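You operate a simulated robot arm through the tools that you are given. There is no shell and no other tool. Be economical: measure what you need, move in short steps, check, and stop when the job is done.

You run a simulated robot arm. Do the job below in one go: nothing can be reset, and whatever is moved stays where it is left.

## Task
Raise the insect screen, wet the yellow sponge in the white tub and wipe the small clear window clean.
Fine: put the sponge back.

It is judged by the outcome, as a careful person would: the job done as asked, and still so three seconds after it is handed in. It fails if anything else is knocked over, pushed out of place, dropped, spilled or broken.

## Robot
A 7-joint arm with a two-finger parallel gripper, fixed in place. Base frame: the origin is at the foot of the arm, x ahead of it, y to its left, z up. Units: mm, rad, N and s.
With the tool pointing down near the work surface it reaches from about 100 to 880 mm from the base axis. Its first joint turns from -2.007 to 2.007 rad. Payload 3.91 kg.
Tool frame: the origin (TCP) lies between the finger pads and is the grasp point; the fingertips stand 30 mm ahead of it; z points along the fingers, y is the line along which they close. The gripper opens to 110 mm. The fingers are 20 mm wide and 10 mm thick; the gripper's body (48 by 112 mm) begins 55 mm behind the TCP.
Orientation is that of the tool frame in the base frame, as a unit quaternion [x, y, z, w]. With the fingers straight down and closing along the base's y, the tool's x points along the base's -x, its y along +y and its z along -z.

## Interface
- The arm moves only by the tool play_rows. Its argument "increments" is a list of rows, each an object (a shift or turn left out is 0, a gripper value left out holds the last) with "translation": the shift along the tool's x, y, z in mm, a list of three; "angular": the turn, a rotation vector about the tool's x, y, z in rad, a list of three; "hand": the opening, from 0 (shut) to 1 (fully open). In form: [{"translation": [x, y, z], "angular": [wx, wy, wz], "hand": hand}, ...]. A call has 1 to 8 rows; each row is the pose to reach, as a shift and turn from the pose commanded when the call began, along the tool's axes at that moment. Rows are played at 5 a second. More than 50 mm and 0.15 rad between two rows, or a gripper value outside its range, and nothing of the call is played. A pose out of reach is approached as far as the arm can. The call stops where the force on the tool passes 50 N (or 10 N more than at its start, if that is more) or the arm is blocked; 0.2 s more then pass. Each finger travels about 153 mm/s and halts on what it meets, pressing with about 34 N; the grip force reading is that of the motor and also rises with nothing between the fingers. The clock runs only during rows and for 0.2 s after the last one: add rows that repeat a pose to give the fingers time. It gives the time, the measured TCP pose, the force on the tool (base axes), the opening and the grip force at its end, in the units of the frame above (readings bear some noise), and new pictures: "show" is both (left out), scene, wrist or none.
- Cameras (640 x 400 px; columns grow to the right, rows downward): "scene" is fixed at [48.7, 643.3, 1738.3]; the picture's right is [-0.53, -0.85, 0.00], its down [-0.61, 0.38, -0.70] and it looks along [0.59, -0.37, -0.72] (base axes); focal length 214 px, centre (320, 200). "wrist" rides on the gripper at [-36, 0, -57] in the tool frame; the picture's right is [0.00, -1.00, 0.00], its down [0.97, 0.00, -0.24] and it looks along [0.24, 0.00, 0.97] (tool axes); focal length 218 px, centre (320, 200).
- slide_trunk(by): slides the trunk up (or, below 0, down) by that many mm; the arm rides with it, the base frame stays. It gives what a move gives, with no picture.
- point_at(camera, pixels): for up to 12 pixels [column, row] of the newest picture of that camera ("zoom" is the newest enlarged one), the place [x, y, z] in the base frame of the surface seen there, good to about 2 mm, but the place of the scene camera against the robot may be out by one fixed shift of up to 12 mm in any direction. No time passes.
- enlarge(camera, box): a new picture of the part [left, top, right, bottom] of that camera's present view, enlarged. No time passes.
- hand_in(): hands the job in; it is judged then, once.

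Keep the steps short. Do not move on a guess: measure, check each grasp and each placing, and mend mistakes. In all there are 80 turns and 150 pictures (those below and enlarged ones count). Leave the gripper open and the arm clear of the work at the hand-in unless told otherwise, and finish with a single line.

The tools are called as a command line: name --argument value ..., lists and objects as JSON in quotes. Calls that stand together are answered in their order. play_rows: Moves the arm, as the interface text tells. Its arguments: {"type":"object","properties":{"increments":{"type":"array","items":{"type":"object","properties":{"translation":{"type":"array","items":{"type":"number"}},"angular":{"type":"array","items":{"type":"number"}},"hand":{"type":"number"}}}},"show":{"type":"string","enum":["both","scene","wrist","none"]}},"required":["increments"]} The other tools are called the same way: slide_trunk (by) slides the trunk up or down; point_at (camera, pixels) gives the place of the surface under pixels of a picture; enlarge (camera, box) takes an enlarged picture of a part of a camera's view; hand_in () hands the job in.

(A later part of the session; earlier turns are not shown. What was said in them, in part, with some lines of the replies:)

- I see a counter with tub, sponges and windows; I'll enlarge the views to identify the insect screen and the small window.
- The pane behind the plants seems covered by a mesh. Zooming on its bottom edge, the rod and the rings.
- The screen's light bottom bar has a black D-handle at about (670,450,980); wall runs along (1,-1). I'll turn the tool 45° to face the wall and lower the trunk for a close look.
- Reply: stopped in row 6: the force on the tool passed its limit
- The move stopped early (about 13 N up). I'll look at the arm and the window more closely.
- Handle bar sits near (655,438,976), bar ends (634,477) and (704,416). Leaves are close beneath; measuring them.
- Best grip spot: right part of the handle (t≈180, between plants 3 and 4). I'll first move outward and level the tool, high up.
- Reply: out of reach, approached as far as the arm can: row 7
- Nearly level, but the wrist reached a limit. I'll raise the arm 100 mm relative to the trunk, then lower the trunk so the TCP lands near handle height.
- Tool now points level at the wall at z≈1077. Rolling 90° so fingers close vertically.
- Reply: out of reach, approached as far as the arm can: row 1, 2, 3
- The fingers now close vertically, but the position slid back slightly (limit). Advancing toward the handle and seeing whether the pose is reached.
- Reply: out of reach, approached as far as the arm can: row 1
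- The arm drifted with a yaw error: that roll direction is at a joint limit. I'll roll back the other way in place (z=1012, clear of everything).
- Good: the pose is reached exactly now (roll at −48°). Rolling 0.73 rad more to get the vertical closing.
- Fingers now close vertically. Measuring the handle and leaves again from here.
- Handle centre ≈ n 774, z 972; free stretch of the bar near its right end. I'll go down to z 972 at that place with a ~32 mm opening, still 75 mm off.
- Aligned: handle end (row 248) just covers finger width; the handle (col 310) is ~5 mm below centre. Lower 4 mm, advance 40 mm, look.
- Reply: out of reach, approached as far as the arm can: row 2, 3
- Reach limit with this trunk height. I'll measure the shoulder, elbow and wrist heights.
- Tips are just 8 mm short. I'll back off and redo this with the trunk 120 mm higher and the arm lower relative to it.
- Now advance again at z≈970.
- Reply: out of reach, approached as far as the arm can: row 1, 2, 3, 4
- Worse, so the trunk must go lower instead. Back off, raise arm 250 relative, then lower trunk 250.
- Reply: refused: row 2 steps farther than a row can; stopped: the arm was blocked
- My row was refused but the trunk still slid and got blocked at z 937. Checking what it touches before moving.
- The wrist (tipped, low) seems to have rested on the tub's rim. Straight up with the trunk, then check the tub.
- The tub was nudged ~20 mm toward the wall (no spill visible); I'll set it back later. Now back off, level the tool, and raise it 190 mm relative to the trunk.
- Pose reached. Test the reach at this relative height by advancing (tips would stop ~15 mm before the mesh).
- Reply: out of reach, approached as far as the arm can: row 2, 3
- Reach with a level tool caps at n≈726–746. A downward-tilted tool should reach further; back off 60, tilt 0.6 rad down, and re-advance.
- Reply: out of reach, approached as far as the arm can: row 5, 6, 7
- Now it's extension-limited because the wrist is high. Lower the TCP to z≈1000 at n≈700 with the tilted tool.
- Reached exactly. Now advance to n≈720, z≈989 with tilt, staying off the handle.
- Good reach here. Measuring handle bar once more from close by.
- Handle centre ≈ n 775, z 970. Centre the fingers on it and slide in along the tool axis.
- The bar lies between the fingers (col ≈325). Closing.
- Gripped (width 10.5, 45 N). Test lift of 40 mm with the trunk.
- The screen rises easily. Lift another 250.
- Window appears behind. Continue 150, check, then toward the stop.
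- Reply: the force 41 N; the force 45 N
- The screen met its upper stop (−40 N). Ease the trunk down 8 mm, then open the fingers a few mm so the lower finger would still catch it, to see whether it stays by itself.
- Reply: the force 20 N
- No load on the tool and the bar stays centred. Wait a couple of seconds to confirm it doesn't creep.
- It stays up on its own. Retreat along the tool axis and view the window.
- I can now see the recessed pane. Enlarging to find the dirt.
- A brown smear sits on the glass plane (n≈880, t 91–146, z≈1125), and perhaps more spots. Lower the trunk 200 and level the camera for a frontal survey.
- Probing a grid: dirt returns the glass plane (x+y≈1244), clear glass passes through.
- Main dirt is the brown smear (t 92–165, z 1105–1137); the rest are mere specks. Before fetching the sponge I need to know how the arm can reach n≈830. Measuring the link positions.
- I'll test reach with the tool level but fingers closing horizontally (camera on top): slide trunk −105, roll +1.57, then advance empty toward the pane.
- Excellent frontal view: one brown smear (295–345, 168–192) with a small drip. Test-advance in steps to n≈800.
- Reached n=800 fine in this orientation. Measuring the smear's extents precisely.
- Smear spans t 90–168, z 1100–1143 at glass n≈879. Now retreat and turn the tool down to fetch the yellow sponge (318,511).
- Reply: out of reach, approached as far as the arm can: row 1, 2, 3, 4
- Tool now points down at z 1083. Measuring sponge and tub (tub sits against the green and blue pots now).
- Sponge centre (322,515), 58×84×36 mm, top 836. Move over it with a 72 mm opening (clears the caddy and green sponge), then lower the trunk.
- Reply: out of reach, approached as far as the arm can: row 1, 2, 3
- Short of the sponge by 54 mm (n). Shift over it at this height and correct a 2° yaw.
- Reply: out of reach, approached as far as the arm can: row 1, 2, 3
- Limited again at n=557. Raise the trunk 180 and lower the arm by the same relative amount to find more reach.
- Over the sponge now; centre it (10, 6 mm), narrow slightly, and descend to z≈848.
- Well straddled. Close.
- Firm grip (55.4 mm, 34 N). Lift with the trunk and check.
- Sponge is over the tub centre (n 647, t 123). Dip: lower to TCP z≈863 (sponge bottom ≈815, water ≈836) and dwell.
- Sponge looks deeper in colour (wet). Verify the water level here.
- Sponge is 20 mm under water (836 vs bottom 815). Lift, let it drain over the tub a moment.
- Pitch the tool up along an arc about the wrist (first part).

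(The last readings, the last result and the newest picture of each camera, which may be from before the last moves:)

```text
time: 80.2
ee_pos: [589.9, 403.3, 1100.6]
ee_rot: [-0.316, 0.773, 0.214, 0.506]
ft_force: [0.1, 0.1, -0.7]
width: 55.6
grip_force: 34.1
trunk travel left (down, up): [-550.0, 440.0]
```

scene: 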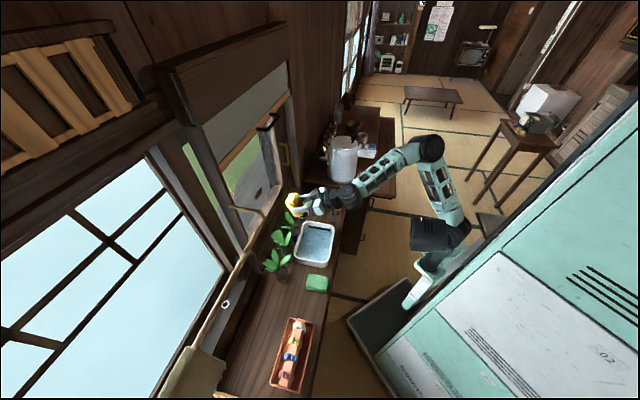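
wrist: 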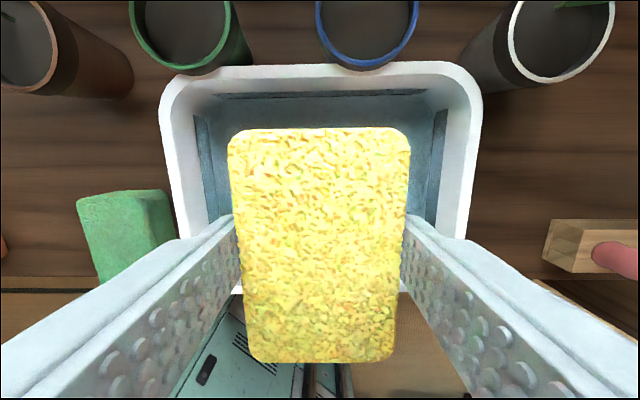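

Finish levelling and raise the arm to z≈1200.

play_rows --increments '[{"translation": [-20, 0, -16], "angular": [0, -0.13, 0]}, {"translation": [-42, 0, -30], "angular": [0, -0.26, 0]}, {"translation": [-63, 0, -44], "angular": [0, -0.38, 0]}, {"translation": [-84, 0, -58], "angular": [0, -0.41, 0]}]' --show "none"

slide_trunk --by -75

play_rows --increments '[{}]'

```text
time: 81.2
ee_pos: [575.2, 390.1, 1201.8]
ee_rot: [-0.268, 0.654, 0.274, 0.652]
ft_force: [-0.5, -0.6, 0.6]
width: 55.7
grip_force: 34.4
trunk travel left (down, up): [-550.0, 440.0]
```

```text
time: 82.4
ee_pos: [574.7, 388.7, 1126.0]
ee_rot: [-0.267, 0.654, 0.274, 0.652]
ft_force: [-0.8, 0.1, -0.7]
width: 55.7
grip_force: 34.2
trunk travel left (down, up): [-475.0, 515.0]
```

```text
time: 82.8
ee_pos: [573.9, 388.6, 1126.6]
ee_rot: [-0.266, 0.655, 0.273, 0.652]
ft_force: [0.5, 0.0, 0.1]
width: 55.4
grip_force: 33.9
trunk travel left (down, up): [-475.0, 515.0]
```

scene: 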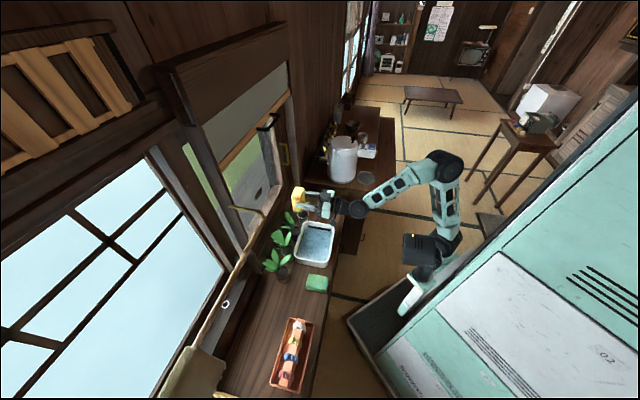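
wrist: 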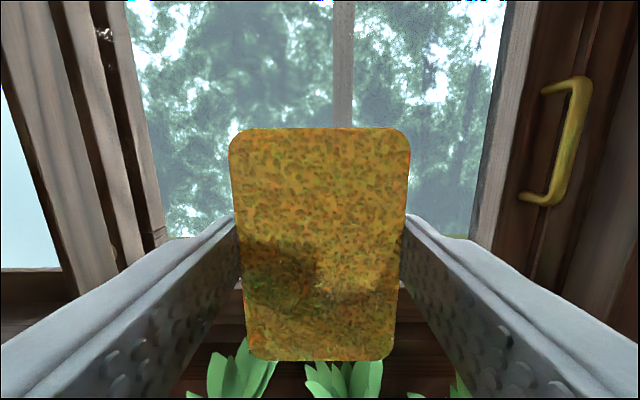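

Level and square to the glass at n=681, z=1126, t=131. Approach to n≈820 at t≈96 (left of the smear).

play_rows --increments '[{"translation": [0, 10, 35]}, {"translation": [0, 20, 70]}, {"translation": [0, 35, 105]}, {"translation": [0, 35, 130]}, {"translation": [0, 35, 139]}]'

```text
time: 84.0
ee_pos: [647.5, 511.7, 1126.2]
ee_rot: [-0.268, 0.654, 0.274, 0.652]
ft_force: [0.9, 0.1, 0.6]
width: 55.8
grip_force: 34.0
trunk travel left (down, up): [-475.0, 515.0]
```

scene: 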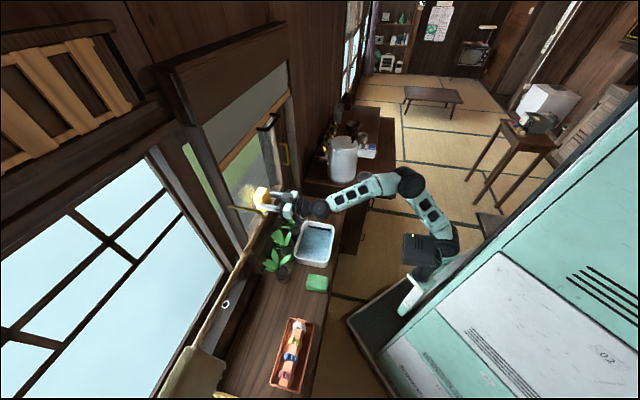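
wrist: 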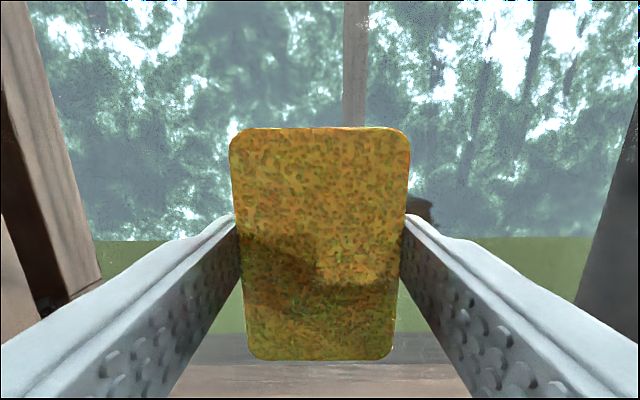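

Clear so far (n=820). Press in gently, 3 mm at a time.

play_rows --increments '[{"translation": [0, 0, 4]}, {"translation": [0, 0, 7]}, {"translation": [0, 0, 10]}, {"translation": [0, 0, 12]}]' --show "none"

```text
time: 85.0
ee_pos: [656.2, 519.6, 1126.3]
ee_rot: [-0.267, 0.655, 0.273, 0.652]
ft_force: [-1.1, -2.1, 0.3]
width: 55.5
grip_force: 33.8
trunk travel left (down, up): [-475.0, 515.0]
```

Contact beginning (~2 N). A little more.

play_rows --increments '[{"translation": [0, 0, 2]}, {"translation": [0, 0, 4]}]' --show "none"

```text
time: 85.6
ee_pos: [656.1, 522.1, 1127.2]
ee_rot: [-0.268, 0.654, 0.275, 0.652]
ft_force: [-30.1, -32.6, -8.4]
width: 56.0
grip_force: 34.0
trunk travel left (down, up): [-475.0, 515.0]
```

Stiff: 44 N. Ease back 2.5 mm for moderate pressure.

play_rows --increments '[{"translation": [0, 0, -2.5]}, {"translation": [0, 0, -2.5]}]' --show "none"

```text
time: 86.2
ee_pos: [657.6, 520.9, 1126.9]
ee_rot: [-0.267, 0.654, 0.273, 0.653]
ft_force: [-10.8, -8.1, -0.3]
width: 55.7
grip_force: 33.9
trunk travel left (down, up): [-475.0, 515.0]
```

About 13 N pressure. Stroke to the right across the smear (88 mm).

play_rows --increments '[{"translation": [0, -11, 0]}, {"translation": [0, -22, 0]}, {"translation": [0, -33, 0]}, {"translation": [0, -44, 0]}, {"translation": [0, -55, 0]}, {"translation": [0, -66, 0]}, {"translation": [0, -77, 0]}, {"translation": [0, -88, 0]}]' --show "wrist"

```text
time: 88.0
ee_pos: [722.0, 458.5, 1124.9]
ee_rot: [-0.266, 0.655, 0.272, 0.653]
ft_force: [-2.2, -0.8, 0.8]
width: 55.5
grip_force: 34.1
trunk travel left (down, up): [-475.0, 515.0]
```

wrist: 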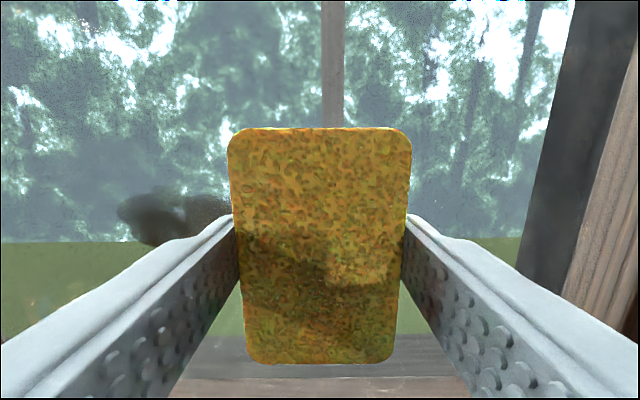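

The smear still shows at left (maybe fainter) and pressure faded at the end. Add 2 mm and stroke back.

play_rows --increments '[{"translation": [0, 0, 2]}, {"translation": [0, 13, 2]}, {"translation": [0, 26, 2]}, {"translation": [0, 39, 1.5]}, {"translation": [0, 52, 1]}, {"translation": [0, 65, 1]}, {"translation": [0, 78, 0.5]}, {"translation": [0, 91, 0.5]}]' --show "wrist"

```text
time: 88.8
ee_pos: [709.5, 472.0, 1128.4]
ee_rot: [-0.261, 0.655, 0.27, 0.656]
ft_force: [-18.1, -35.8, -4.7]
width: 55.7
grip_force: 34.4
trunk travel left (down, up): [-475.0, 515.0]
stopped in row 4: the force on the tool passed its limit (the readings are from after the stop); the commanded pose is now the measured one
```

wrist: 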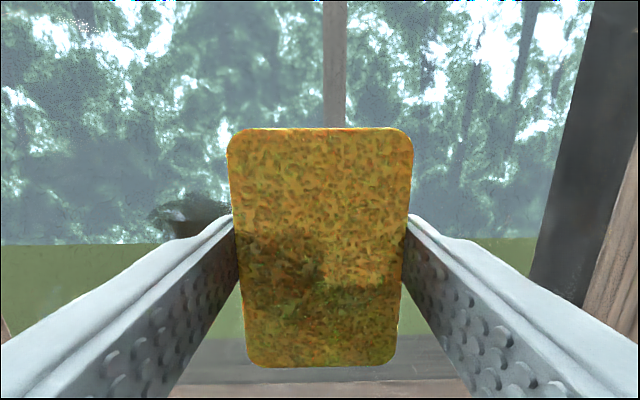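

The smear is fading. Ease 1.5 mm and keep wiping left with less pressure.

play_rows --increments '[{"translation": [0, 0, -1.0]}, {"translation": [0, 12, -1.2]}, {"translation": [0, 24, -1.4]}, {"translation": [0, 36, -1.6]}, {"translation": [0, 48, -1.8]}, {"translation": [0, 60, -2.0]}, {"translation": [0, 72, -2.2]}, {"translation": [0, 84, -2.4]}]' --show "wrist"

```text
time: 90.6
ee_pos: [645.5, 536.1, 1128.4]
ee_rot: [-0.264, 0.655, 0.272, 0.654]
ft_force: [-1.5, -0.2, 0.1]
width: 55.5
grip_force: 33.9
trunk travel left (down, up): [-475.0, 515.0]
```

wrist: 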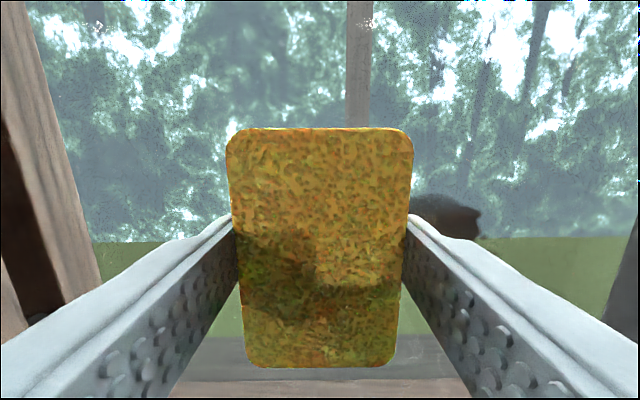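

Continue: press 1.5 mm, stroke right.

play_rows --increments '[{"translation": [0, 0, 1.5]}, {"translation": [0, -15, 1.5]}, {"translation": [0, -30, 1.5]}, {"translation": [0, -45, 1.5]}, {"translation": [0, -60, 1.5]}, {"translation": [0, -75, 1.5]}, {"translation": [0, -90, 1.5]}, {"translation": [0, -105, 1.5]}]' --show "none"

play_rows --increments '[{"translation": [0, 0, 0.5]}, {"translation": [0, 15, 0.5]}, {"translation": [0, 30, 0.5]}, {"translation": [0, 45, 0.5]}, {"translation": [0, 60, 0.5]}, {"translation": [0, 75, 0.5]}, {"translation": [0, 90, 0.5]}, {"translation": [0, 105, 0.5]}]' --show "wrist"

```text
time: 92.4
ee_pos: [720.7, 460.8, 1128.7]
ee_rot: [-0.264, 0.654, 0.271, 0.655]
ft_force: [-26.6, -3.5, -0.9]
width: 55.5
grip_force: 33.4
trunk travel left (down, up): [-475.0, 515.0]
```

```text
time: 93.2
ee_pos: [719.6, 464.8, 1128.4]
ee_rot: [-0.255, 0.657, 0.261, 0.66]
ft_force: [-17.5, -34.1, -4.1]
width: 55.5
grip_force: 34.1
trunk travel left (down, up): [-475.0, 515.0]
stopped in row 3: the force on the tool passed its limit (the readings are from after the stop); the commanded pose is now the measured one
```

wrist: 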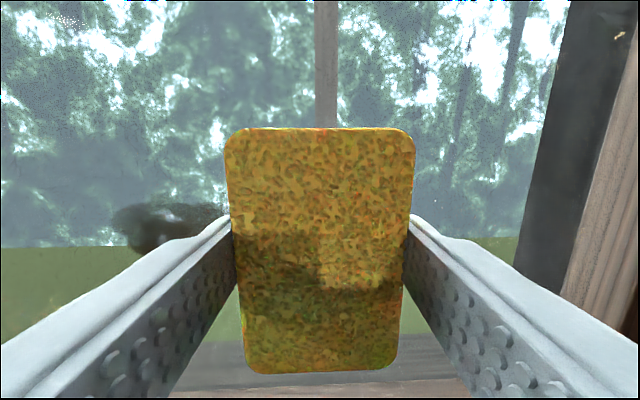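

Friction stops the return. I'll back away 50 mm and inspect the smear.

play_rows --increments '[{"translation": [0, 0, -20]}, {"translation": [0, -30, -60]}, {"translation": [0, -60, -90]}]' --show "wrist"

enlarge --camera "wrist" --box '[80, 120, 320, 270]'

```text
time: 94.0
ee_pos: [690.1, 363.1, 1124.9]
ee_rot: [-0.257, 0.657, 0.263, 0.659]
ft_force: [0.1, 0.3, 1.0]
width: 55.2
grip_force: 33.9
trunk travel left (down, up): [-475.0, 515.0]
```

wrist: 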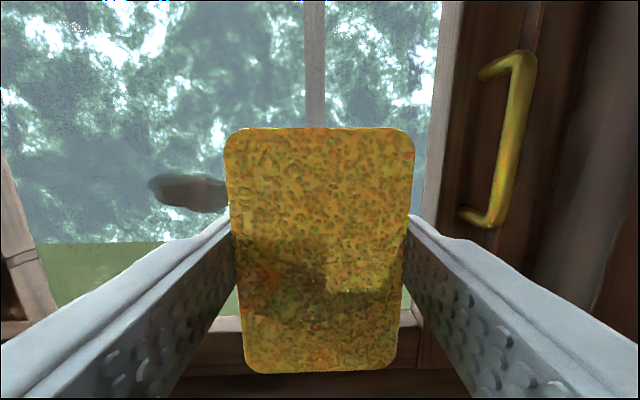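

```text
2.67 times, centred on (200, 195) of wrist
```

zoom: 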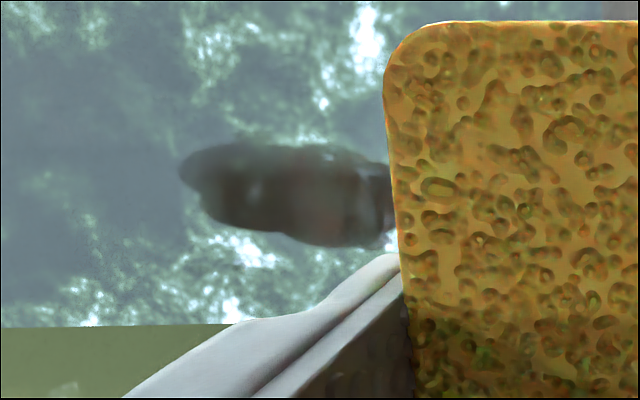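

Hard to judge; check from the scene camera and probe the smear points.

enlarge --camera "scene" --box '[215, 140, 305, 220]'

point_at --camera "wrist" --pixels '[[155, 185], [165, 190], [175, 185], [185, 195], [195, 190], [205, 195], [215, 200], [222, 190], [190, 205], [205, 183], [160, 180], [200, 180]]'

```text
5.00 times, centred on (260, 180) of scene
```

zoom: 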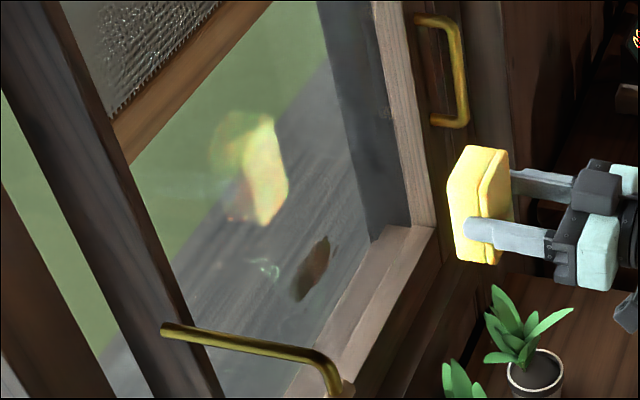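

```text
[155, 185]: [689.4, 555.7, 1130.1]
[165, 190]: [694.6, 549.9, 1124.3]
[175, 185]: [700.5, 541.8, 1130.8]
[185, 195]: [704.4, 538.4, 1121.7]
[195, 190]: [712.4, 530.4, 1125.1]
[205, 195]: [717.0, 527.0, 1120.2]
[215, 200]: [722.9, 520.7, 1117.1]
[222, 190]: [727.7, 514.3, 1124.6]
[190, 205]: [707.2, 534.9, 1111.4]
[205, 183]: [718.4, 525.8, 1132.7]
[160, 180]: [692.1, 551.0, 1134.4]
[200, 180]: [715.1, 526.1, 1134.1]
```

Smear still registers. Compare with the identical earlier scene crop.

enlarge --camera "scene" --box '[190, 80, 330, 260]'

enlarge --camera "wrist" --box '[130, 150, 240, 230]'

```text
2.22 times, centred on (260, 170) of scene
```

zoom: 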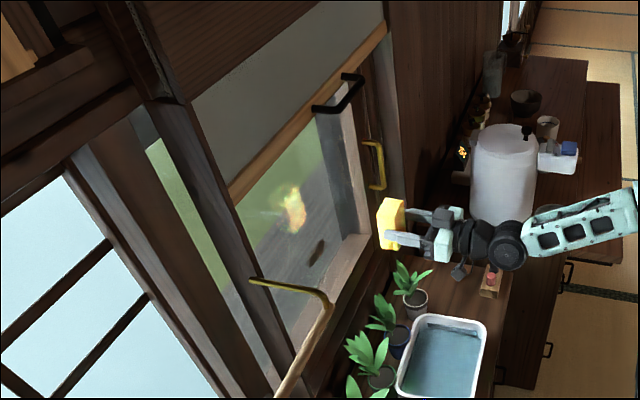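

```text
5.00 times, centred on (185, 190) of wrist
```

zoom: 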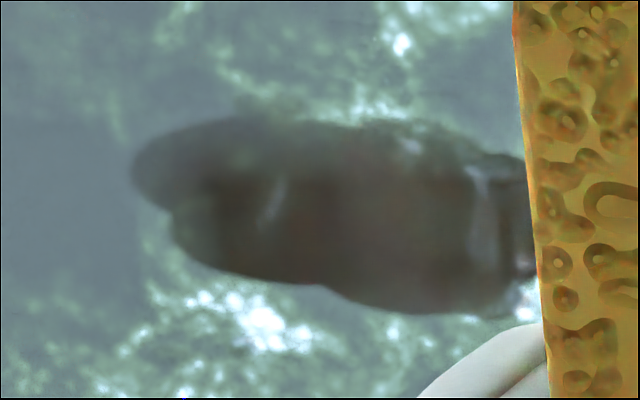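

The smear is unchanged, so wiping had no effect — the sponge probably wasn't wet enough (only 20 mm dipped, briefly). I'll go back and soak it deeper. First reverse the path to tool-down near the tub.

play_rows --increments '[{"translation": [0, 35, -21], "angular": [-0.015, 0, 0]}, {"translation": [0, 70, -42], "angular": [-0.033, 0, 0]}, {"translation": [0, 100, -63], "angular": [-0.033, 0, 0]}]' --show "wrist"

slide_trunk --by 75

play_rows --increments '[{"translation": [25, 0, 5], "angular": [0, 0.13, 0]}, {"translation": [50, 0, 10], "angular": [0, 0.26, 0]}, {"translation": [75, 0, 15], "angular": [0, 0.38, 0]}, {"translation": [100, 0, 20], "angular": [0, 0.41, 0]}]' --show "none"

play_rows --increments '[{"translation": [33.9, 0, -2.6], "angular": [0, 0.145, 0]}, {"translation": [67.1, 0, -9.9], "angular": [0, 0.29, 0]}, {"translation": [99, 0, -22], "angular": [0, 0.435, 0]}, {"translation": [128.8, 0, -38.5], "angular": [0, 0.58, 0]}, {"translation": [155.8, 0, -59.2], "angular": [0, 0.725, 0]}, {"translation": [179.6, 0, -83.6], "angular": [0, 0.87, 0]}, {"translation": [199.5, 0, -111.1], "angular": [0, 1.015, 0]}, {"translation": [215.4, 0, -141.3], "angular": [0, 1.16, 0]}]' --show "none"

play_rows --increments '[{"translation": [-40, 0, 0]}, {"translation": [-80, 0, 0]}, {"translation": [-120, 0, 0]}, {"translation": [-160, 0, 0]}]' --show "wrist"

```text
time: 94.8
ee_pos: [578.6, 389.8, 1126.5]
ee_rot: [-0.266, 0.653, 0.272, 0.655]
ft_force: [0.4, 0.8, -0.4]
width: 55.3
grip_force: 33.6
trunk travel left (down, up): [-475.0, 515.0]
```

wrist: 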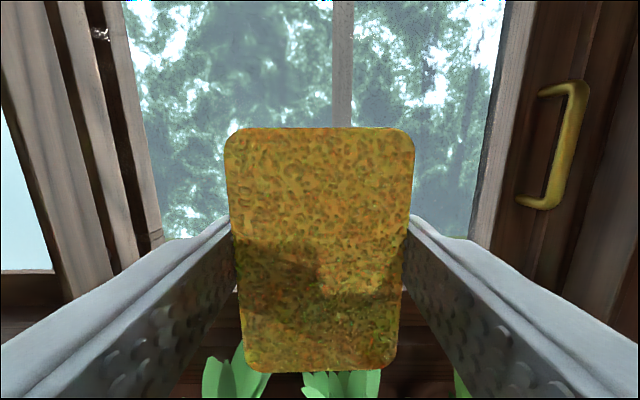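

```text
time: 95.9
ee_pos: [577.7, 389.9, 1202.6]
ee_rot: [-0.267, 0.652, 0.273, 0.655]
ft_force: [0.8, 0.0, 0.3]
width: 55.6
grip_force: 33.6
trunk travel left (down, up): [-550.0, 440.0]
```

```text
time: 96.9
ee_pos: [592.1, 405.8, 1101.3]
ee_rot: [-0.317, 0.773, 0.213, 0.507]
ft_force: [-0.2, 0.4, -0.2]
width: 55.8
grip_force: 34.1
trunk travel left (down, up): [-550.0, 440.0]
```

```text
time: 98.7
ee_pos: [439.5, 256.1, 960.0]
ee_rot: [-0.382, 0.924, 0.005, 0.002]
ft_force: [0.3, -0.2, 0.8]
width: 55.8
grip_force: 33.8
trunk travel left (down, up): [-550.0, 440.0]
```

```text
time: 99.7
ee_pos: [552.9, 367.3, 963.0]
ee_rot: [-0.381, 0.925, 0.004, 0.002]
ft_force: [-0.4, -0.6, -0.2]
width: 55.6
grip_force: 34.5
trunk travel left (down, up): [-550.0, 440.0]
```

wrist: 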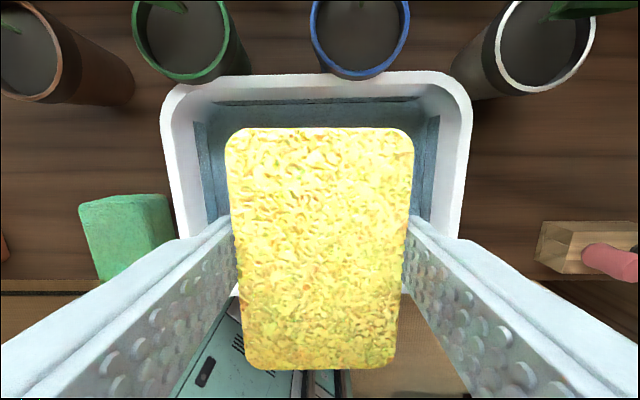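

Over the tub again. Dip deeper (sponge bottom ≈808), dwell ~2.5 s with a small swirl.

play_rows --increments '[{"translation": [5, 3, 30]}, {"translation": [5, 3, 60]}, {"translation": [5, 3, 85]}, {"translation": [5, 3, 97]}, {"translation": [5, 3, 103]}, {"translation": [5, 3, 107]}, {"translation": [5, 3, 107]}]' --show "none"

play_rows --increments '[{"translation": [0, 8, 0]}, {"translation": [0, 0, 0]}, {"translation": [0, -8, 0]}, {"translation": [0, 0, 0]}, {"translation": [0, 0, 2]}, {"translation": [0, 0, 3]}, {"translation": [0, 0, 3]}, {"translation": [0, 0, 3]}]' --show "wrist"

point_at --camera "wrist" --pixels '[[320, 150], [300, 300], [470, 150], [180, 150]]'

enlarge --camera "wrist" --box '[200, 110, 440, 260]'

```text
time: 101.3
ee_pos: [547.4, 364.8, 853.6]
ee_rot: [-0.381, 0.924, 0.005, 0.002]
ft_force: [0.1, 0.7, -0.4]
width: 55.4
grip_force: 33.7
trunk travel left (down, up): [-550.0, 440.0]
```

```text
time: 103.1
ee_pos: [547.6, 367.3, 849.5]
ee_rot: [-0.382, 0.924, 0.004, 0.002]
ft_force: [-0.6, -0.6, -0.6]
width: 55.7
grip_force: 34.5
trunk travel left (down, up): [-550.0, 440.0]
```

wrist: 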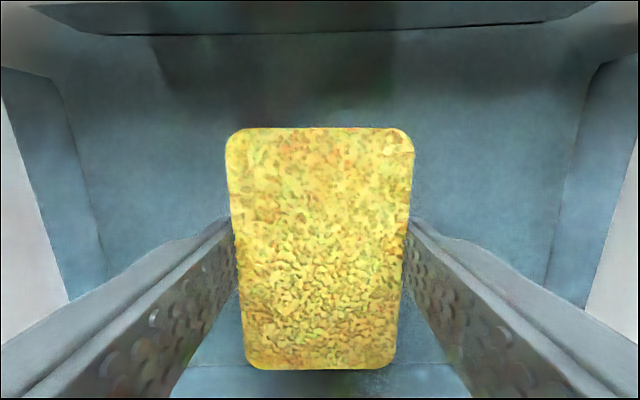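

```text
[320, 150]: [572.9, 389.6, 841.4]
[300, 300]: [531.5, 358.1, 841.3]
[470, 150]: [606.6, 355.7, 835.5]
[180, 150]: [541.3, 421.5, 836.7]
```

```text
2.67 times, centred on (320, 185) of wrist
```

zoom: 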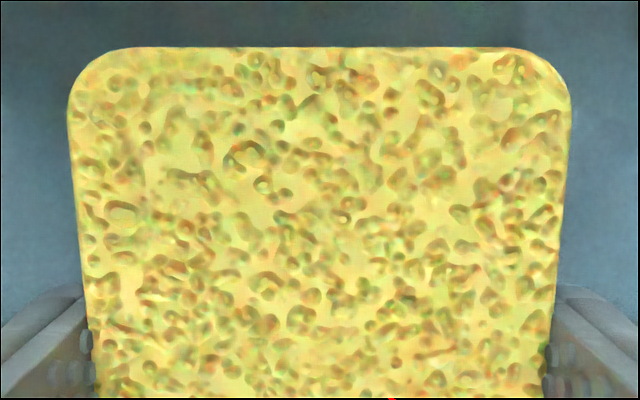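

Sponge nearly fully submerged (bottom 805). Push a few mm deeper, soak, then lift and return along the same path to just in front of the glass.

play_rows --increments '[{"translation": [0, 0, 2]}, {"translation": [0, 0, 4]}, {"translation": [0, 0, 5]}, {"translation": [0, 0, 5]}, {"translation": [0, 0, 5]}, {"translation": [0, 0, 5]}]' --show "none"

play_rows --increments '[{"translation": [0, 0, -30]}, {"translation": [0, 0, -70]}, {"translation": [0, 0, -115]}, {"translation": [0, 0, -115]}, {"translation": [42, 0, -115]}, {"translation": [84, 0, -115]}, {"translation": [126, 0, -115]}, {"translation": [163, 0, -115]}]' --show "none"

play_rows --increments '[{"translation": [-34, 0, -2.5], "angular": [0, -0.145, 0]}, {"translation": [-67.2, 0, -9.8], "angular": [0, -0.29, 0]}, {"translation": [-99, 0, -21.9], "angular": [0, -0.435, 0]}, {"translation": [-128.8, 0, -38.4], "angular": [0, -0.58, 0]}, {"translation": [-155.9, 0, -59.1], "angular": [0, -0.725, 0]}, {"translation": [-179.6, 0, -83.5], "angular": [0, -0.87, 0]}, {"translation": [-199.6, 0, -111], "angular": [0, -1.015, 0]}, {"translation": [-215.5, 0, -141.1], "angular": [0, -1.16, 0]}]' --show "none"

play_rows --increments '[{"translation": [-20, 0, -16], "angular": [0, -0.13, 0]}, {"translation": [-42, 0, -30], "angular": [0, -0.26, 0]}, {"translation": [-63, 0, -44], "angular": [0, -0.38, 0]}, {"translation": [-84, 0, -58], "angular": [0, -0.41, 0]}]' --show "none"

slide_trunk --by -75

play_rows --increments '[{"translation": [0, 10, 35]}, {"translation": [0, 20, 70]}, {"translation": [0, 35, 105]}, {"translation": [0, 42, 130]}, {"translation": [0, 42, 141]}]' --show "wrist"

```text
time: 104.5
ee_pos: [545.8, 367.0, 847.9]
ee_rot: [-0.382, 0.924, 0.006, 0.005]
ft_force: [2.8, 1.9, 34.9]
width: 55.9
grip_force: 34.0
trunk travel left (down, up): [-550.0, 440.0]
```

```text
time: 106.3
ee_pos: [432.3, 250.8, 958.2]
ee_rot: [-0.381, 0.924, 0.005, 0.003]
ft_force: [1.0, 0.4, 0.1]
width: 55.8
grip_force: 34.5
trunk travel left (down, up): [-550.0, 440.0]
```

```text
time: 108.1
ee_pos: [583.2, 401.3, 1101.4]
ee_rot: [-0.317, 0.771, 0.214, 0.509]
ft_force: [-0.6, -0.3, 0.4]
width: 55.5
grip_force: 34.3
trunk travel left (down, up): [-550.0, 440.0]
```

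```text
time: 109.1
ee_pos: [570.1, 386.9, 1201.4]
ee_rot: [-0.268, 0.652, 0.274, 0.655]
ft_force: [0.5, 0.2, 0.4]
width: 55.5
grip_force: 33.9
trunk travel left (down, up): [-550.0, 440.0]
```

```text
time: 110.2
ee_pos: [571.0, 386.1, 1126.4]
ee_rot: [-0.267, 0.652, 0.273, 0.655]
ft_force: [0.3, -0.3, -1.2]
width: 55.5
grip_force: 34.1
trunk travel left (down, up): [-475.0, 515.0]
```

```text
time: 111.4
ee_pos: [638.2, 517.1, 1127.4]
ee_rot: [-0.267, 0.652, 0.273, 0.655]
ft_force: [-0.7, 0.6, 0.3]
width: 55.6
grip_force: 34.1
trunk travel left (down, up): [-475.0, 515.0]
```

wrist: 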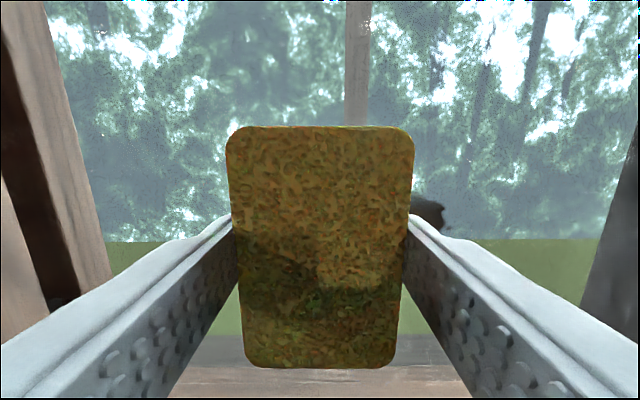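

The sponge is visibly darker (properly soaked; it touched the tub floor). Seek contact with the force stop, ease 1.3 mm, then stroke right and back, then look.

play_rows --increments '[{"translation": [0, 0, 12]}, {"translation": [0, 0, 14]}, {"translation": [0, 0, 15.5]}, {"translation": [0, 0, 17]}, {"translation": [0, 0, 18.5]}, {"translation": [0, 0, 20]}, {"translation": [0, 0, 21]}]' --show "none"

play_rows --increments '[{"translation": [0, 0, -1.0]}, {"translation": [0, -14, -1.2]}, {"translation": [0, -28, -1.2]}, {"translation": [0, -42, -1.2]}, {"translation": [0, -56, -1.2]}, {"translation": [0, -70, -1.2]}, {"translation": [0, -84, -1.2]}, {"translation": [0, -98, -1.2]}]' --show "wrist"

play_rows --increments '[{"translation": [0, 6, 0]}, {"translation": [0, 20, 0]}, {"translation": [0, 34, 0]}, {"translation": [0, 48, 0]}, {"translation": [0, 62, 0]}, {"translation": [0, 76, 0]}, {"translation": [0, 90, 0]}, {"translation": [0, 102, 0]}]' --show "wrist"

```text
time: 113.0
ee_pos: [653.6, 529.3, 1129.5]
ee_rot: [-0.267, 0.652, 0.274, 0.655]
ft_force: [-28.1, -34.9, -6.3]
width: 55.4
grip_force: 34.2
trunk travel left (down, up): [-475.0, 515.0]
```

```text
time: 114.8
ee_pos: [725.1, 460.0, 1126.4]
ee_rot: [-0.266, 0.652, 0.272, 0.656]
ft_force: [-14.8, -2.8, 0.3]
width: 55.6
grip_force: 33.9
trunk travel left (down, up): [-475.0, 515.0]
```

wrist: 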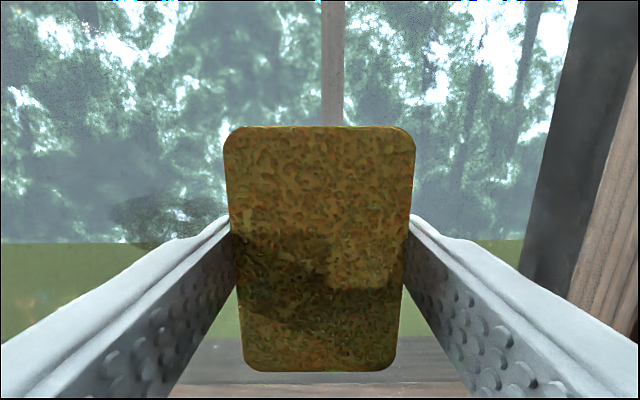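

```text
time: 116.6
ee_pos: [652.8, 533.0, 1127.4]
ee_rot: [-0.266, 0.652, 0.273, 0.656]
ft_force: [-1.5, -14.1, -1.4]
width: 55.7
grip_force: 34.4
trunk travel left (down, up): [-475.0, 515.0]
```

wrist: 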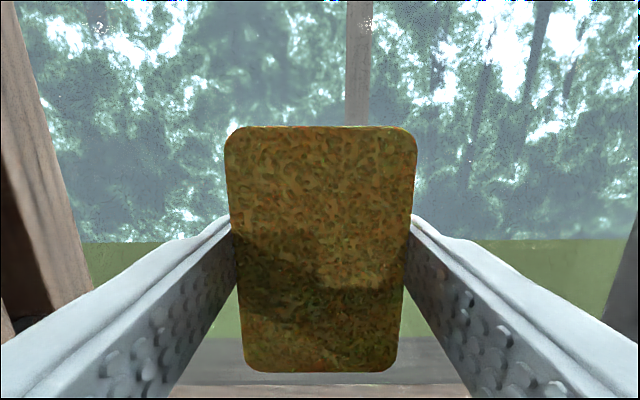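

Now it works: the smear fades and its right half is gone. Two more full strokes plus one more, then back away to inspect.

play_rows --increments '[{"translation": [0, -6, 0.3]}, {"translation": [0, -21, 0.3]}, {"translation": [0, -36, 0.3]}, {"translation": [0, -51, 0.3]}, {"translation": [0, -66, 0.3]}, {"translation": [0, -81, 0.3]}, {"translation": [0, -96, 0.3]}, {"translation": [0, -108, 0.3]}]' --show "none"

play_rows --increments '[{"translation": [0, 6, 0]}, {"translation": [0, 22, 0]}, {"translation": [0, 38, 0]}, {"translation": [0, 54, 0]}, {"translation": [0, 70, 0]}, {"translation": [0, 86, 0]}, {"translation": [0, 102, 0]}, {"translation": [0, 112, 0]}]' --show "none"

play_rows --increments '[{"translation": [0, -6, 0.2]}, {"translation": [0, -22, 0.2]}, {"translation": [0, -38, 0.2]}, {"translation": [0, -54, 0.2]}, {"translation": [0, -70, 0.2]}, {"translation": [0, -86, 0.2]}, {"translation": [0, -102, 0.2]}, {"translation": [0, -114, 0.2]}]' --show "none"

play_rows --increments '[{"translation": [0, 0, -20]}, {"translation": [0, -25, -60]}, {"translation": [0, -50, -100]}]' --show "wrist"

enlarge --camera "scene" --box '[215, 140, 305, 220]'

enlarge --camera "wrist" --box '[100, 120, 260, 240]'

```text
time: 118.4
ee_pos: [729.7, 454.3, 1128.5]
ee_rot: [-0.266, 0.652, 0.272, 0.656]
ft_force: [-12.8, -2.3, -0.2]
width: 55.5
grip_force: 34.1
trunk travel left (down, up): [-475.0, 515.0]
```

```text
time: 120.2
ee_pos: [648.2, 537.0, 1127.4]
ee_rot: [-0.268, 0.651, 0.276, 0.655]
ft_force: [-2.5, -10.6, 1.5]
width: 55.7
grip_force: 34.4
trunk travel left (down, up): [-475.0, 515.0]
```

```text
time: 122.0
ee_pos: [732.7, 453.1, 1128.9]
ee_rot: [-0.266, 0.652, 0.272, 0.656]
ft_force: [-8.6, -2.2, 0.8]
width: 55.5
grip_force: 34.4
trunk travel left (down, up): [-475.0, 515.0]
```

```text
time: 122.8
ee_pos: [693.9, 351.1, 1124.7]
ee_rot: [-0.268, 0.652, 0.273, 0.654]
ft_force: [0.1, 0.7, -0.4]
width: 55.6
grip_force: 33.7
trunk travel left (down, up): [-475.0, 515.0]
```

wrist: 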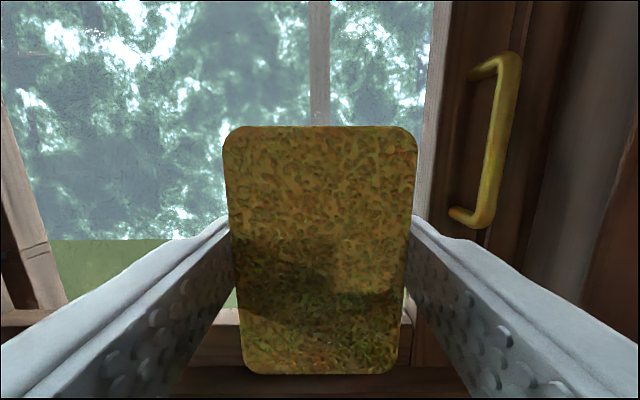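

```text
5.00 times, centred on (260, 180) of scene
```

zoom: 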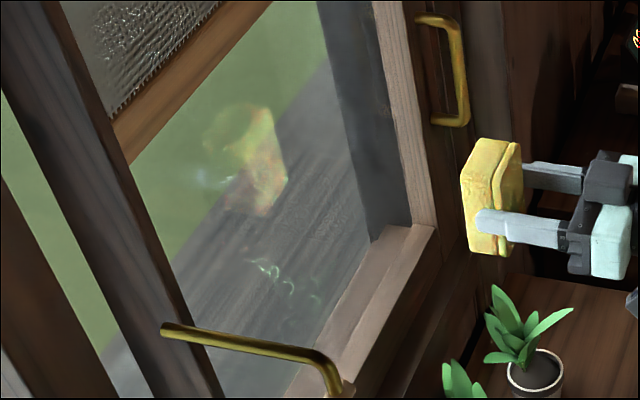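

```text
3.33 times, centred on (180, 180) of wrist
```

zoom: 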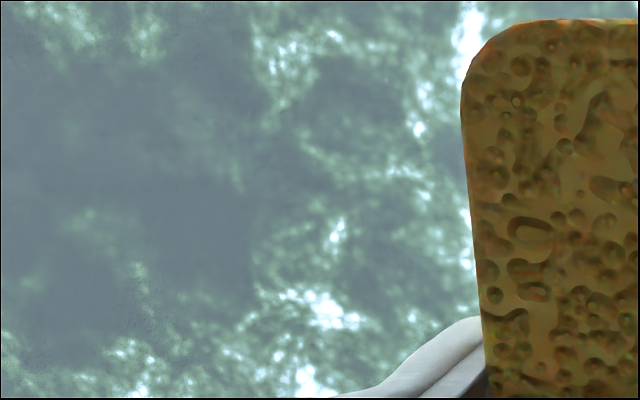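

The pane is clean (remaining pale marks in the scene view are reflections). Now return the sponge: reverse path, tool down, then over its old place (323,519).

play_rows --increments '[{"translation": [0, 37, -19]}, {"translation": [0, 74, -38]}, {"translation": [0, 111, -57]}]' --show "none"

slide_trunk --by 75

play_rows --increments '[{"translation": [25, 0, 5], "angular": [0, 0.13, 0]}, {"translation": [50, 0, 10], "angular": [0, 0.26, 0]}, {"translation": [75, 0, 15], "angular": [0, 0.38, 0]}, {"translation": [100, 0, 20], "angular": [0, 0.41, 0]}]' --show "none"

play_rows --increments '[{"translation": [33.9, 0, -2.6], "angular": [0, 0.145, 0]}, {"translation": [67.1, 0, -9.9], "angular": [0, 0.29, 0]}, {"translation": [99, 0, -22], "angular": [0, 0.435, 0]}, {"translation": [128.8, 0, -38.5], "angular": [0, 0.58, 0]}, {"translation": [155.8, 0, -59.2], "angular": [0, 0.725, 0]}, {"translation": [179.6, 0, -83.6], "angular": [0, 0.87, 0]}, {"translation": [199.5, 0, -111.1], "angular": [0, 1.015, 0]}, {"translation": [215.4, 0, -141.3], "angular": [0, 1.16, 0]}]' --show "none"

play_rows --increments '[{"translation": [-16, 38.5, 0]}, {"translation": [-32, 77, 0]}, {"translation": [-48, 115, 0]}, {"translation": [-64, 154, 0]}, {"translation": [-80, 192, 0]}, {"translation": [-96, 231, 0]}, {"translation": [-112, 269, 0]}]' --show "both"

```text
time: 123.6
ee_pos: [576.6, 386.3, 1126.2]
ee_rot: [-0.267, 0.653, 0.272, 0.655]
ft_force: [1.0, 0.0, 0.6]
width: 55.4
grip_force: 34.0
trunk travel left (down, up): [-475.0, 515.0]
```

```text
time: 124.7
ee_pos: [575.9, 386.1, 1199.9]
ee_rot: [-0.267, 0.652, 0.273, 0.655]
ft_force: [0.2, -0.3, -0.2]
width: 55.7
grip_force: 34.2
trunk travel left (down, up): [-550.0, 440.0]
```

```text
time: 125.7
ee_pos: [591.4, 401.8, 1101.7]
ee_rot: [-0.317, 0.772, 0.213, 0.508]
ft_force: [0.1, -0.6, 0.3]
width: 55.5
grip_force: 34.3
trunk travel left (down, up): [-550.0, 440.0]
```

```text
time: 127.5
ee_pos: [438.3, 249.3, 956.1]
ee_rot: [-0.381, 0.924, 0.004, 0.003]
ft_force: [-0.1, 0.3, 1.1]
width: 55.5
grip_force: 34.1
trunk travel left (down, up): [-550.0, 440.0]
```

```text
time: 129.1
ee_pos: [327.2, 520.6, 961.0]
ee_rot: [-0.381, 0.925, 0.004, 0.003]
ft_force: [1.4, 0.3, 1.4]
width: 55.8
grip_force: 33.4
trunk travel left (down, up): [-550.0, 440.0]
```

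scene: 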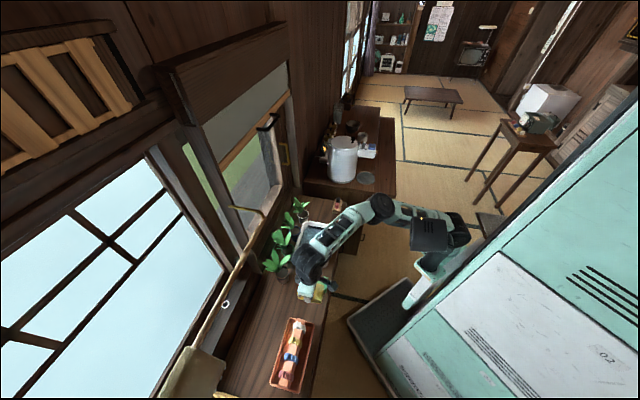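
wrist: 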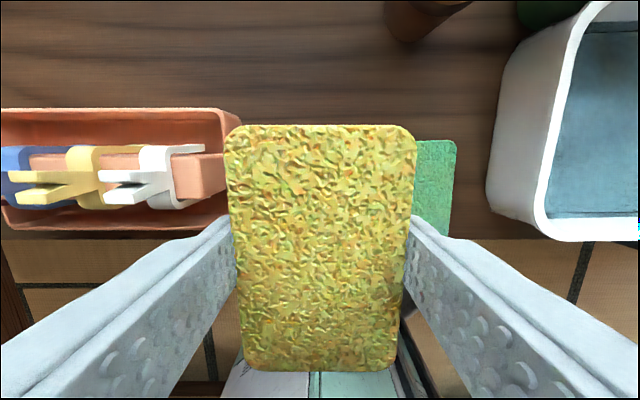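

Lower with the trunk, set it down with slow final steps, and check contact.

slide_trunk --by -100

play_rows --increments '[{"translation": [4, 2, 0]}, {"translation": [4, 2, 8]}, {"translation": [4, 2, 13]}, {"translation": [4, 2, 15]}, {"translation": [4, 2, 16.5]}]' --show "wrist"

point_at --camera "wrist" --pixels '[[320, 150], [320, 250], [320, 340]]'

```text
time: 130.5
ee_pos: [326.6, 520.1, 860.4]
ee_rot: [-0.382, 0.924, 0.005, 0.002]
ft_force: [-0.5, -0.6, -0.4]
width: 55.6
grip_force: 34.3
trunk travel left (down, up): [-450.0, 540.0]
```

```text
time: 131.7
ee_pos: [322.6, 516.6, 843.8]
ee_rot: [-0.382, 0.924, 0.004, 0.002]
ft_force: [0.2, 0.1, 0.9]
width: 55.7
grip_force: 34.3
trunk travel left (down, up): [-450.0, 540.0]
```

wrist: 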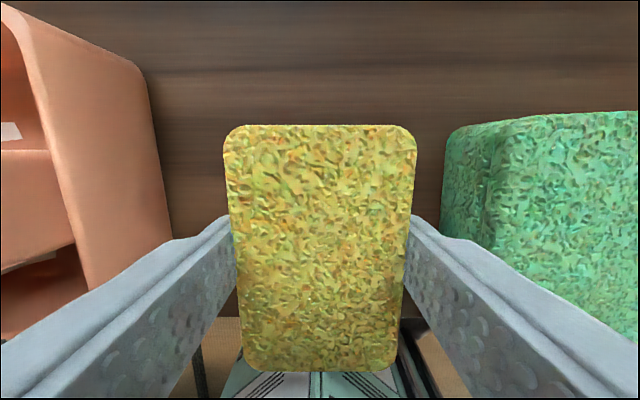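

```text
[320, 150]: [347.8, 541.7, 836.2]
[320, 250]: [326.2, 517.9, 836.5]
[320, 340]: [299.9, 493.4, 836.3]
```

Sponge top reads 836.3 as originally: it is resting. Release, lift straight up, and move over the tub to return it to its place.

play_rows --increments '[{"hand": 0.58}, {"hand": 0.63}, {"hand": 0.63}]' --show "none"

slide_trunk --by 115

play_rows --increments '[{"translation": [0, 0, 0]}, {"translation": [-4, -44, 0]}, {"translation": [-9, -88, 0], "hand": 0.0}, {"translation": [-13, -132, 0]}, {"translation": [-18, -176, 0]}, {"translation": [-22, -220, 0]}, {"translation": [-26, -265, 0]}, {"translation": [-26, -265, 0]}]' --show "both"

enlarge --camera "scene" --box '[240, 180, 380, 330]'

point_at --camera "wrist" --pixels '[[250, 270], [250, 275], [250, 280], [250, 285], [250, 290], [250, 295], [390, 275], [390, 280], [390, 285], [390, 290], [390, 295], [390, 300]]'

```text
time: 132.5
ee_pos: [323.2, 518.0, 843.4]
ee_rot: [-0.382, 0.924, 0.005, 0.002]
ft_force: [-0.3, -0.3, 0.0]
width: 69.2
grip_force: 0.0
trunk travel left (down, up): [-450.0, 540.0]
```

```text
time: 133.9
ee_pos: [324.0, 517.7, 957.9]
ee_rot: [-0.382, 0.924, 0.005, 0.002]
ft_force: [-0.6, -0.9, 0.8]
width: 69.5
grip_force: 0.1
trunk travel left (down, up): [-565.0, 425.0]
```

```text
time: 135.7
ee_pos: [528.7, 347.3, 956.1]
ee_rot: [-0.382, 0.924, 0.005, 0.003]
ft_force: [0.1, 0.2, 1.3]
width: 0.0
grip_force: 34.0
trunk travel left (down, up): [-565.0, 425.0]
```

scene: 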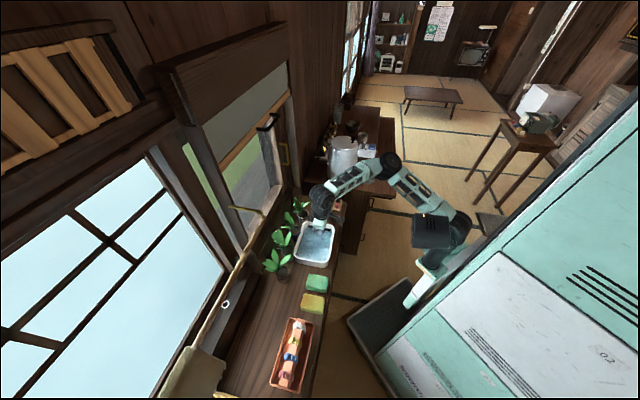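
wrist: 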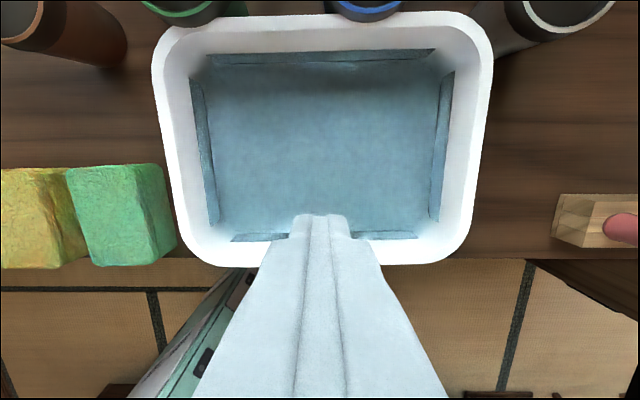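

```text
2.67 times, centred on (310, 255) of scene
```

zoom: 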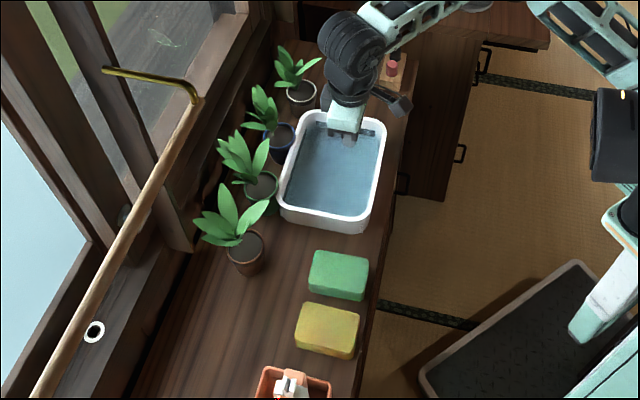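

```text
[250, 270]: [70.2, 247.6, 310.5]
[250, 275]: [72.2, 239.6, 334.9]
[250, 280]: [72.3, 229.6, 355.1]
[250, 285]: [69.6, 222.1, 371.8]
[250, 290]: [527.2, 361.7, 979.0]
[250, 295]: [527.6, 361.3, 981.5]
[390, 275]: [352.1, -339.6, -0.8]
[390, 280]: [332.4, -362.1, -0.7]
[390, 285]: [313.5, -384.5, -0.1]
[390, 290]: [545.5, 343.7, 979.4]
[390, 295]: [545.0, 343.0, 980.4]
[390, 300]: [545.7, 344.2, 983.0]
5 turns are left
```

Sponge is back in place. The tub is ~20 mm toward the wall and ~9 mm left of its original spot; its front inner wall is ≈31 mm in front of the closed fingers. Lower tips to just above the water and push it gently back by ~18 mm.

play_rows --increments '[{"translation": [0, 0, 26]}, {"translation": [0, 0, 52]}, {"translation": [0, 0, 77]}, {"translation": [0, 0, 77]}]' --show "none"

play_rows --increments '[{"translation": [8, 0, 0]}, {"translation": [16, 0, 0]}, {"translation": [20, 0, 0]}, {"translation": [24, 0, 0]}, {"translation": [28, 0, 0]}, {"translation": [32, 0, 0]}, {"translation": [36, 0, 0]}, {"translation": [39, 0, 0]}]' --show "wrist"

enlarge --camera "scene" --box '[240, 180, 380, 330]'

```text
time: 136.7
ee_pos: [527.9, 348.6, 879.1]
ee_rot: [-0.382, 0.924, 0.005, 0.002]
ft_force: [0.1, 0.9, -0.3]
width: 0.1
grip_force: 34.2
trunk travel left (down, up): [-565.0, 425.0]
```

```text
time: 138.5
ee_pos: [500.2, 321.9, 880.0]
ee_rot: [-0.382, 0.924, 0.005, 0.003]
ft_force: [4.2, 2.7, 1.2]
width: 0.0
grip_force: 34.3
trunk travel left (down, up): [-565.0, 425.0]
```

wrist: 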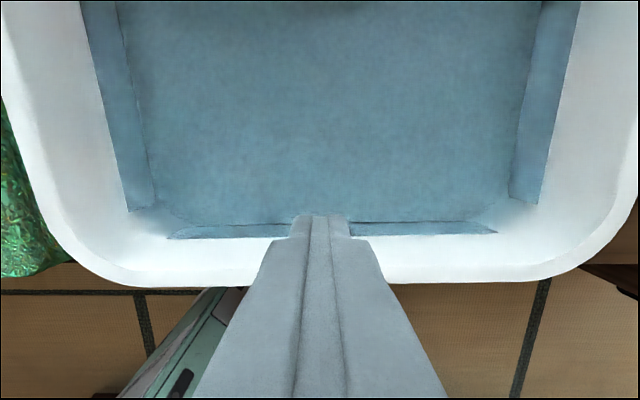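

```text
2.67 times, centred on (310, 255) of scene
4 turns are left
```

zoom: 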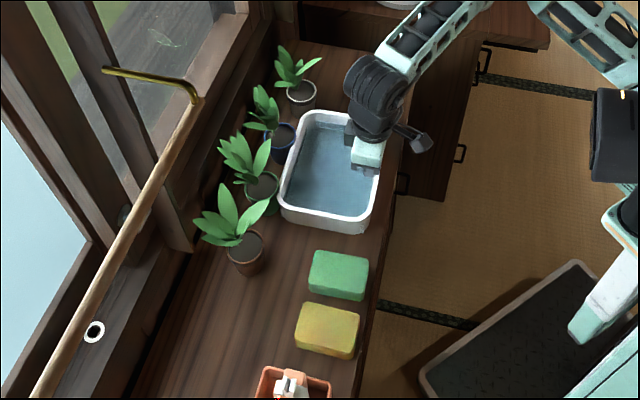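

Contact just made (5 N), tub not yet shifted. Push 19 mm slowly, then lift out and check.

play_rows --increments '[{"translation": [3, 0, 0]}, {"translation": [6, 0, 0]}, {"translation": [9, 0, 0]}, {"translation": [12, 0, 0]}, {"translation": [15, 0, 0]}, {"translation": [17, 0, 0]}, {"translation": [19, 0, 0]}]' --show "none"

play_rows --increments '[{"translation": [-6, 0, 0]}, {"translation": [-12, 0, 0]}, {"translation": [-12, 0, -40]}, {"translation": [-12, 0, -85]}, {"translation": [-12, 0, -125]}]' --show "both"

enlarge --camera "scene" --box '[240, 180, 380, 330]'

```text
time: 140.1
ee_pos: [487.8, 307.9, 880.6]
ee_rot: [-0.382, 0.924, 0.005, 0.001]
ft_force: [2.9, 3.3, 0.9]
width: 0.0
grip_force: 34.0
trunk travel left (down, up): [-565.0, 425.0]
```

```text
time: 141.3
ee_pos: [496.3, 315.2, 1004.6]
ee_rot: [-0.381, 0.924, 0.004, 0.002]
ft_force: [-0.4, -1.1, 0.3]
width: 0.3
grip_force: 33.5
trunk travel left (down, up): [-565.0, 425.0]
```

scene: 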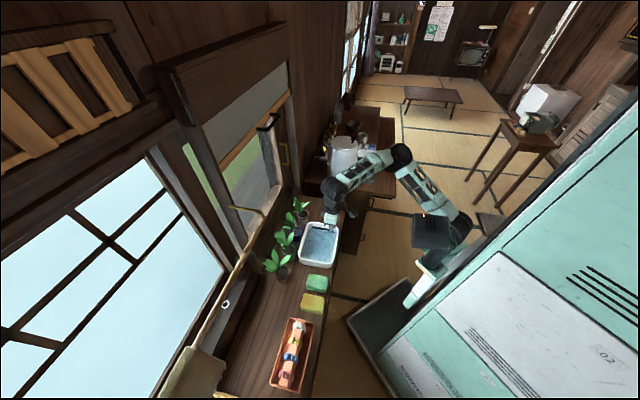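
wrist: 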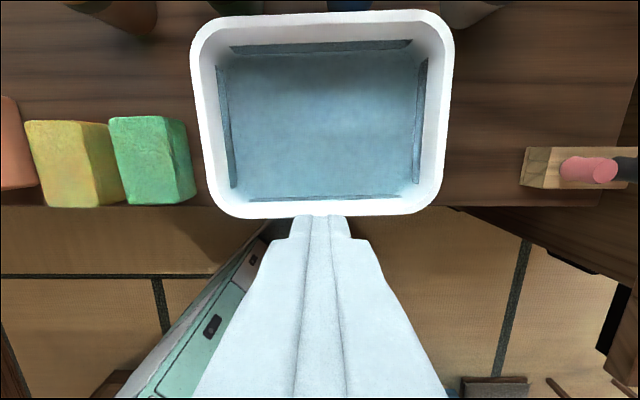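

```text
2.67 times, centred on (310, 255) of scene
3 turns are left
```

zoom: 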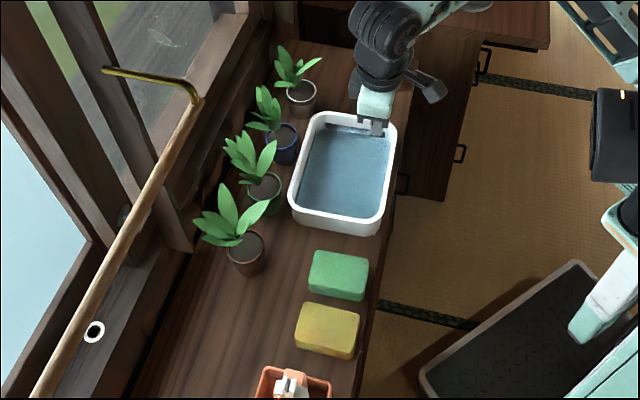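

The tub is back within a few mm of its original pixels, screen still up, sponge home. Open the gripper and draw the arm clear.

play_rows --increments '[{"translation": [0, 0, -40], "hand": 0.5}, {"translation": [35, 0, -60], "hand": 1.0}, {"translation": [70, 0, -60]}, {"translation": [105, 0, -60]}, {"translation": [135, 0, -60]}, {"translation": [135, 0, -60]}, {"translation": [135, 0, -60]}]' --show "scene"

enlarge --camera "scene" --box '[190, 80, 330, 260]'

```text
time: 142.9
ee_pos: [398.6, 220.0, 1062.3]
ee_rot: [-0.383, 0.924, 0.004, 0.003]
ft_force: [-0.4, -0.4, 0.6]
width: 109.7
grip_force: 0.1
trunk travel left (down, up): [-565.0, 425.0]
```

scene: 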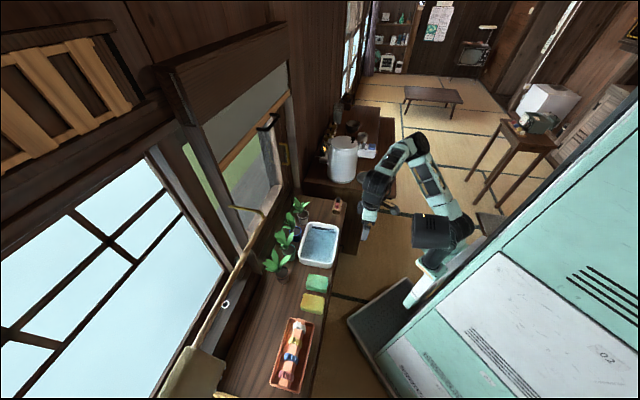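

```text
2.22 times, centred on (260, 170) of scene
2 turns are left
```

zoom: 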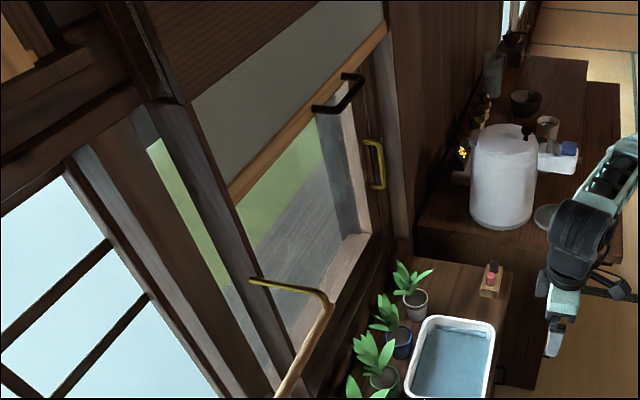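

The window is clean, the screen is up, the sponge is back, the gripper is open and the arm is clear. Handing in.

hand_in

```text
The job is handed in.
```

The insect screen is up and holding, the small window is wiped clean with the wet yellow sponge, and the sponge is back in its place; I bumped the tub about 20 mm along the way with no spill seen, and pushed it back to within a few mm.
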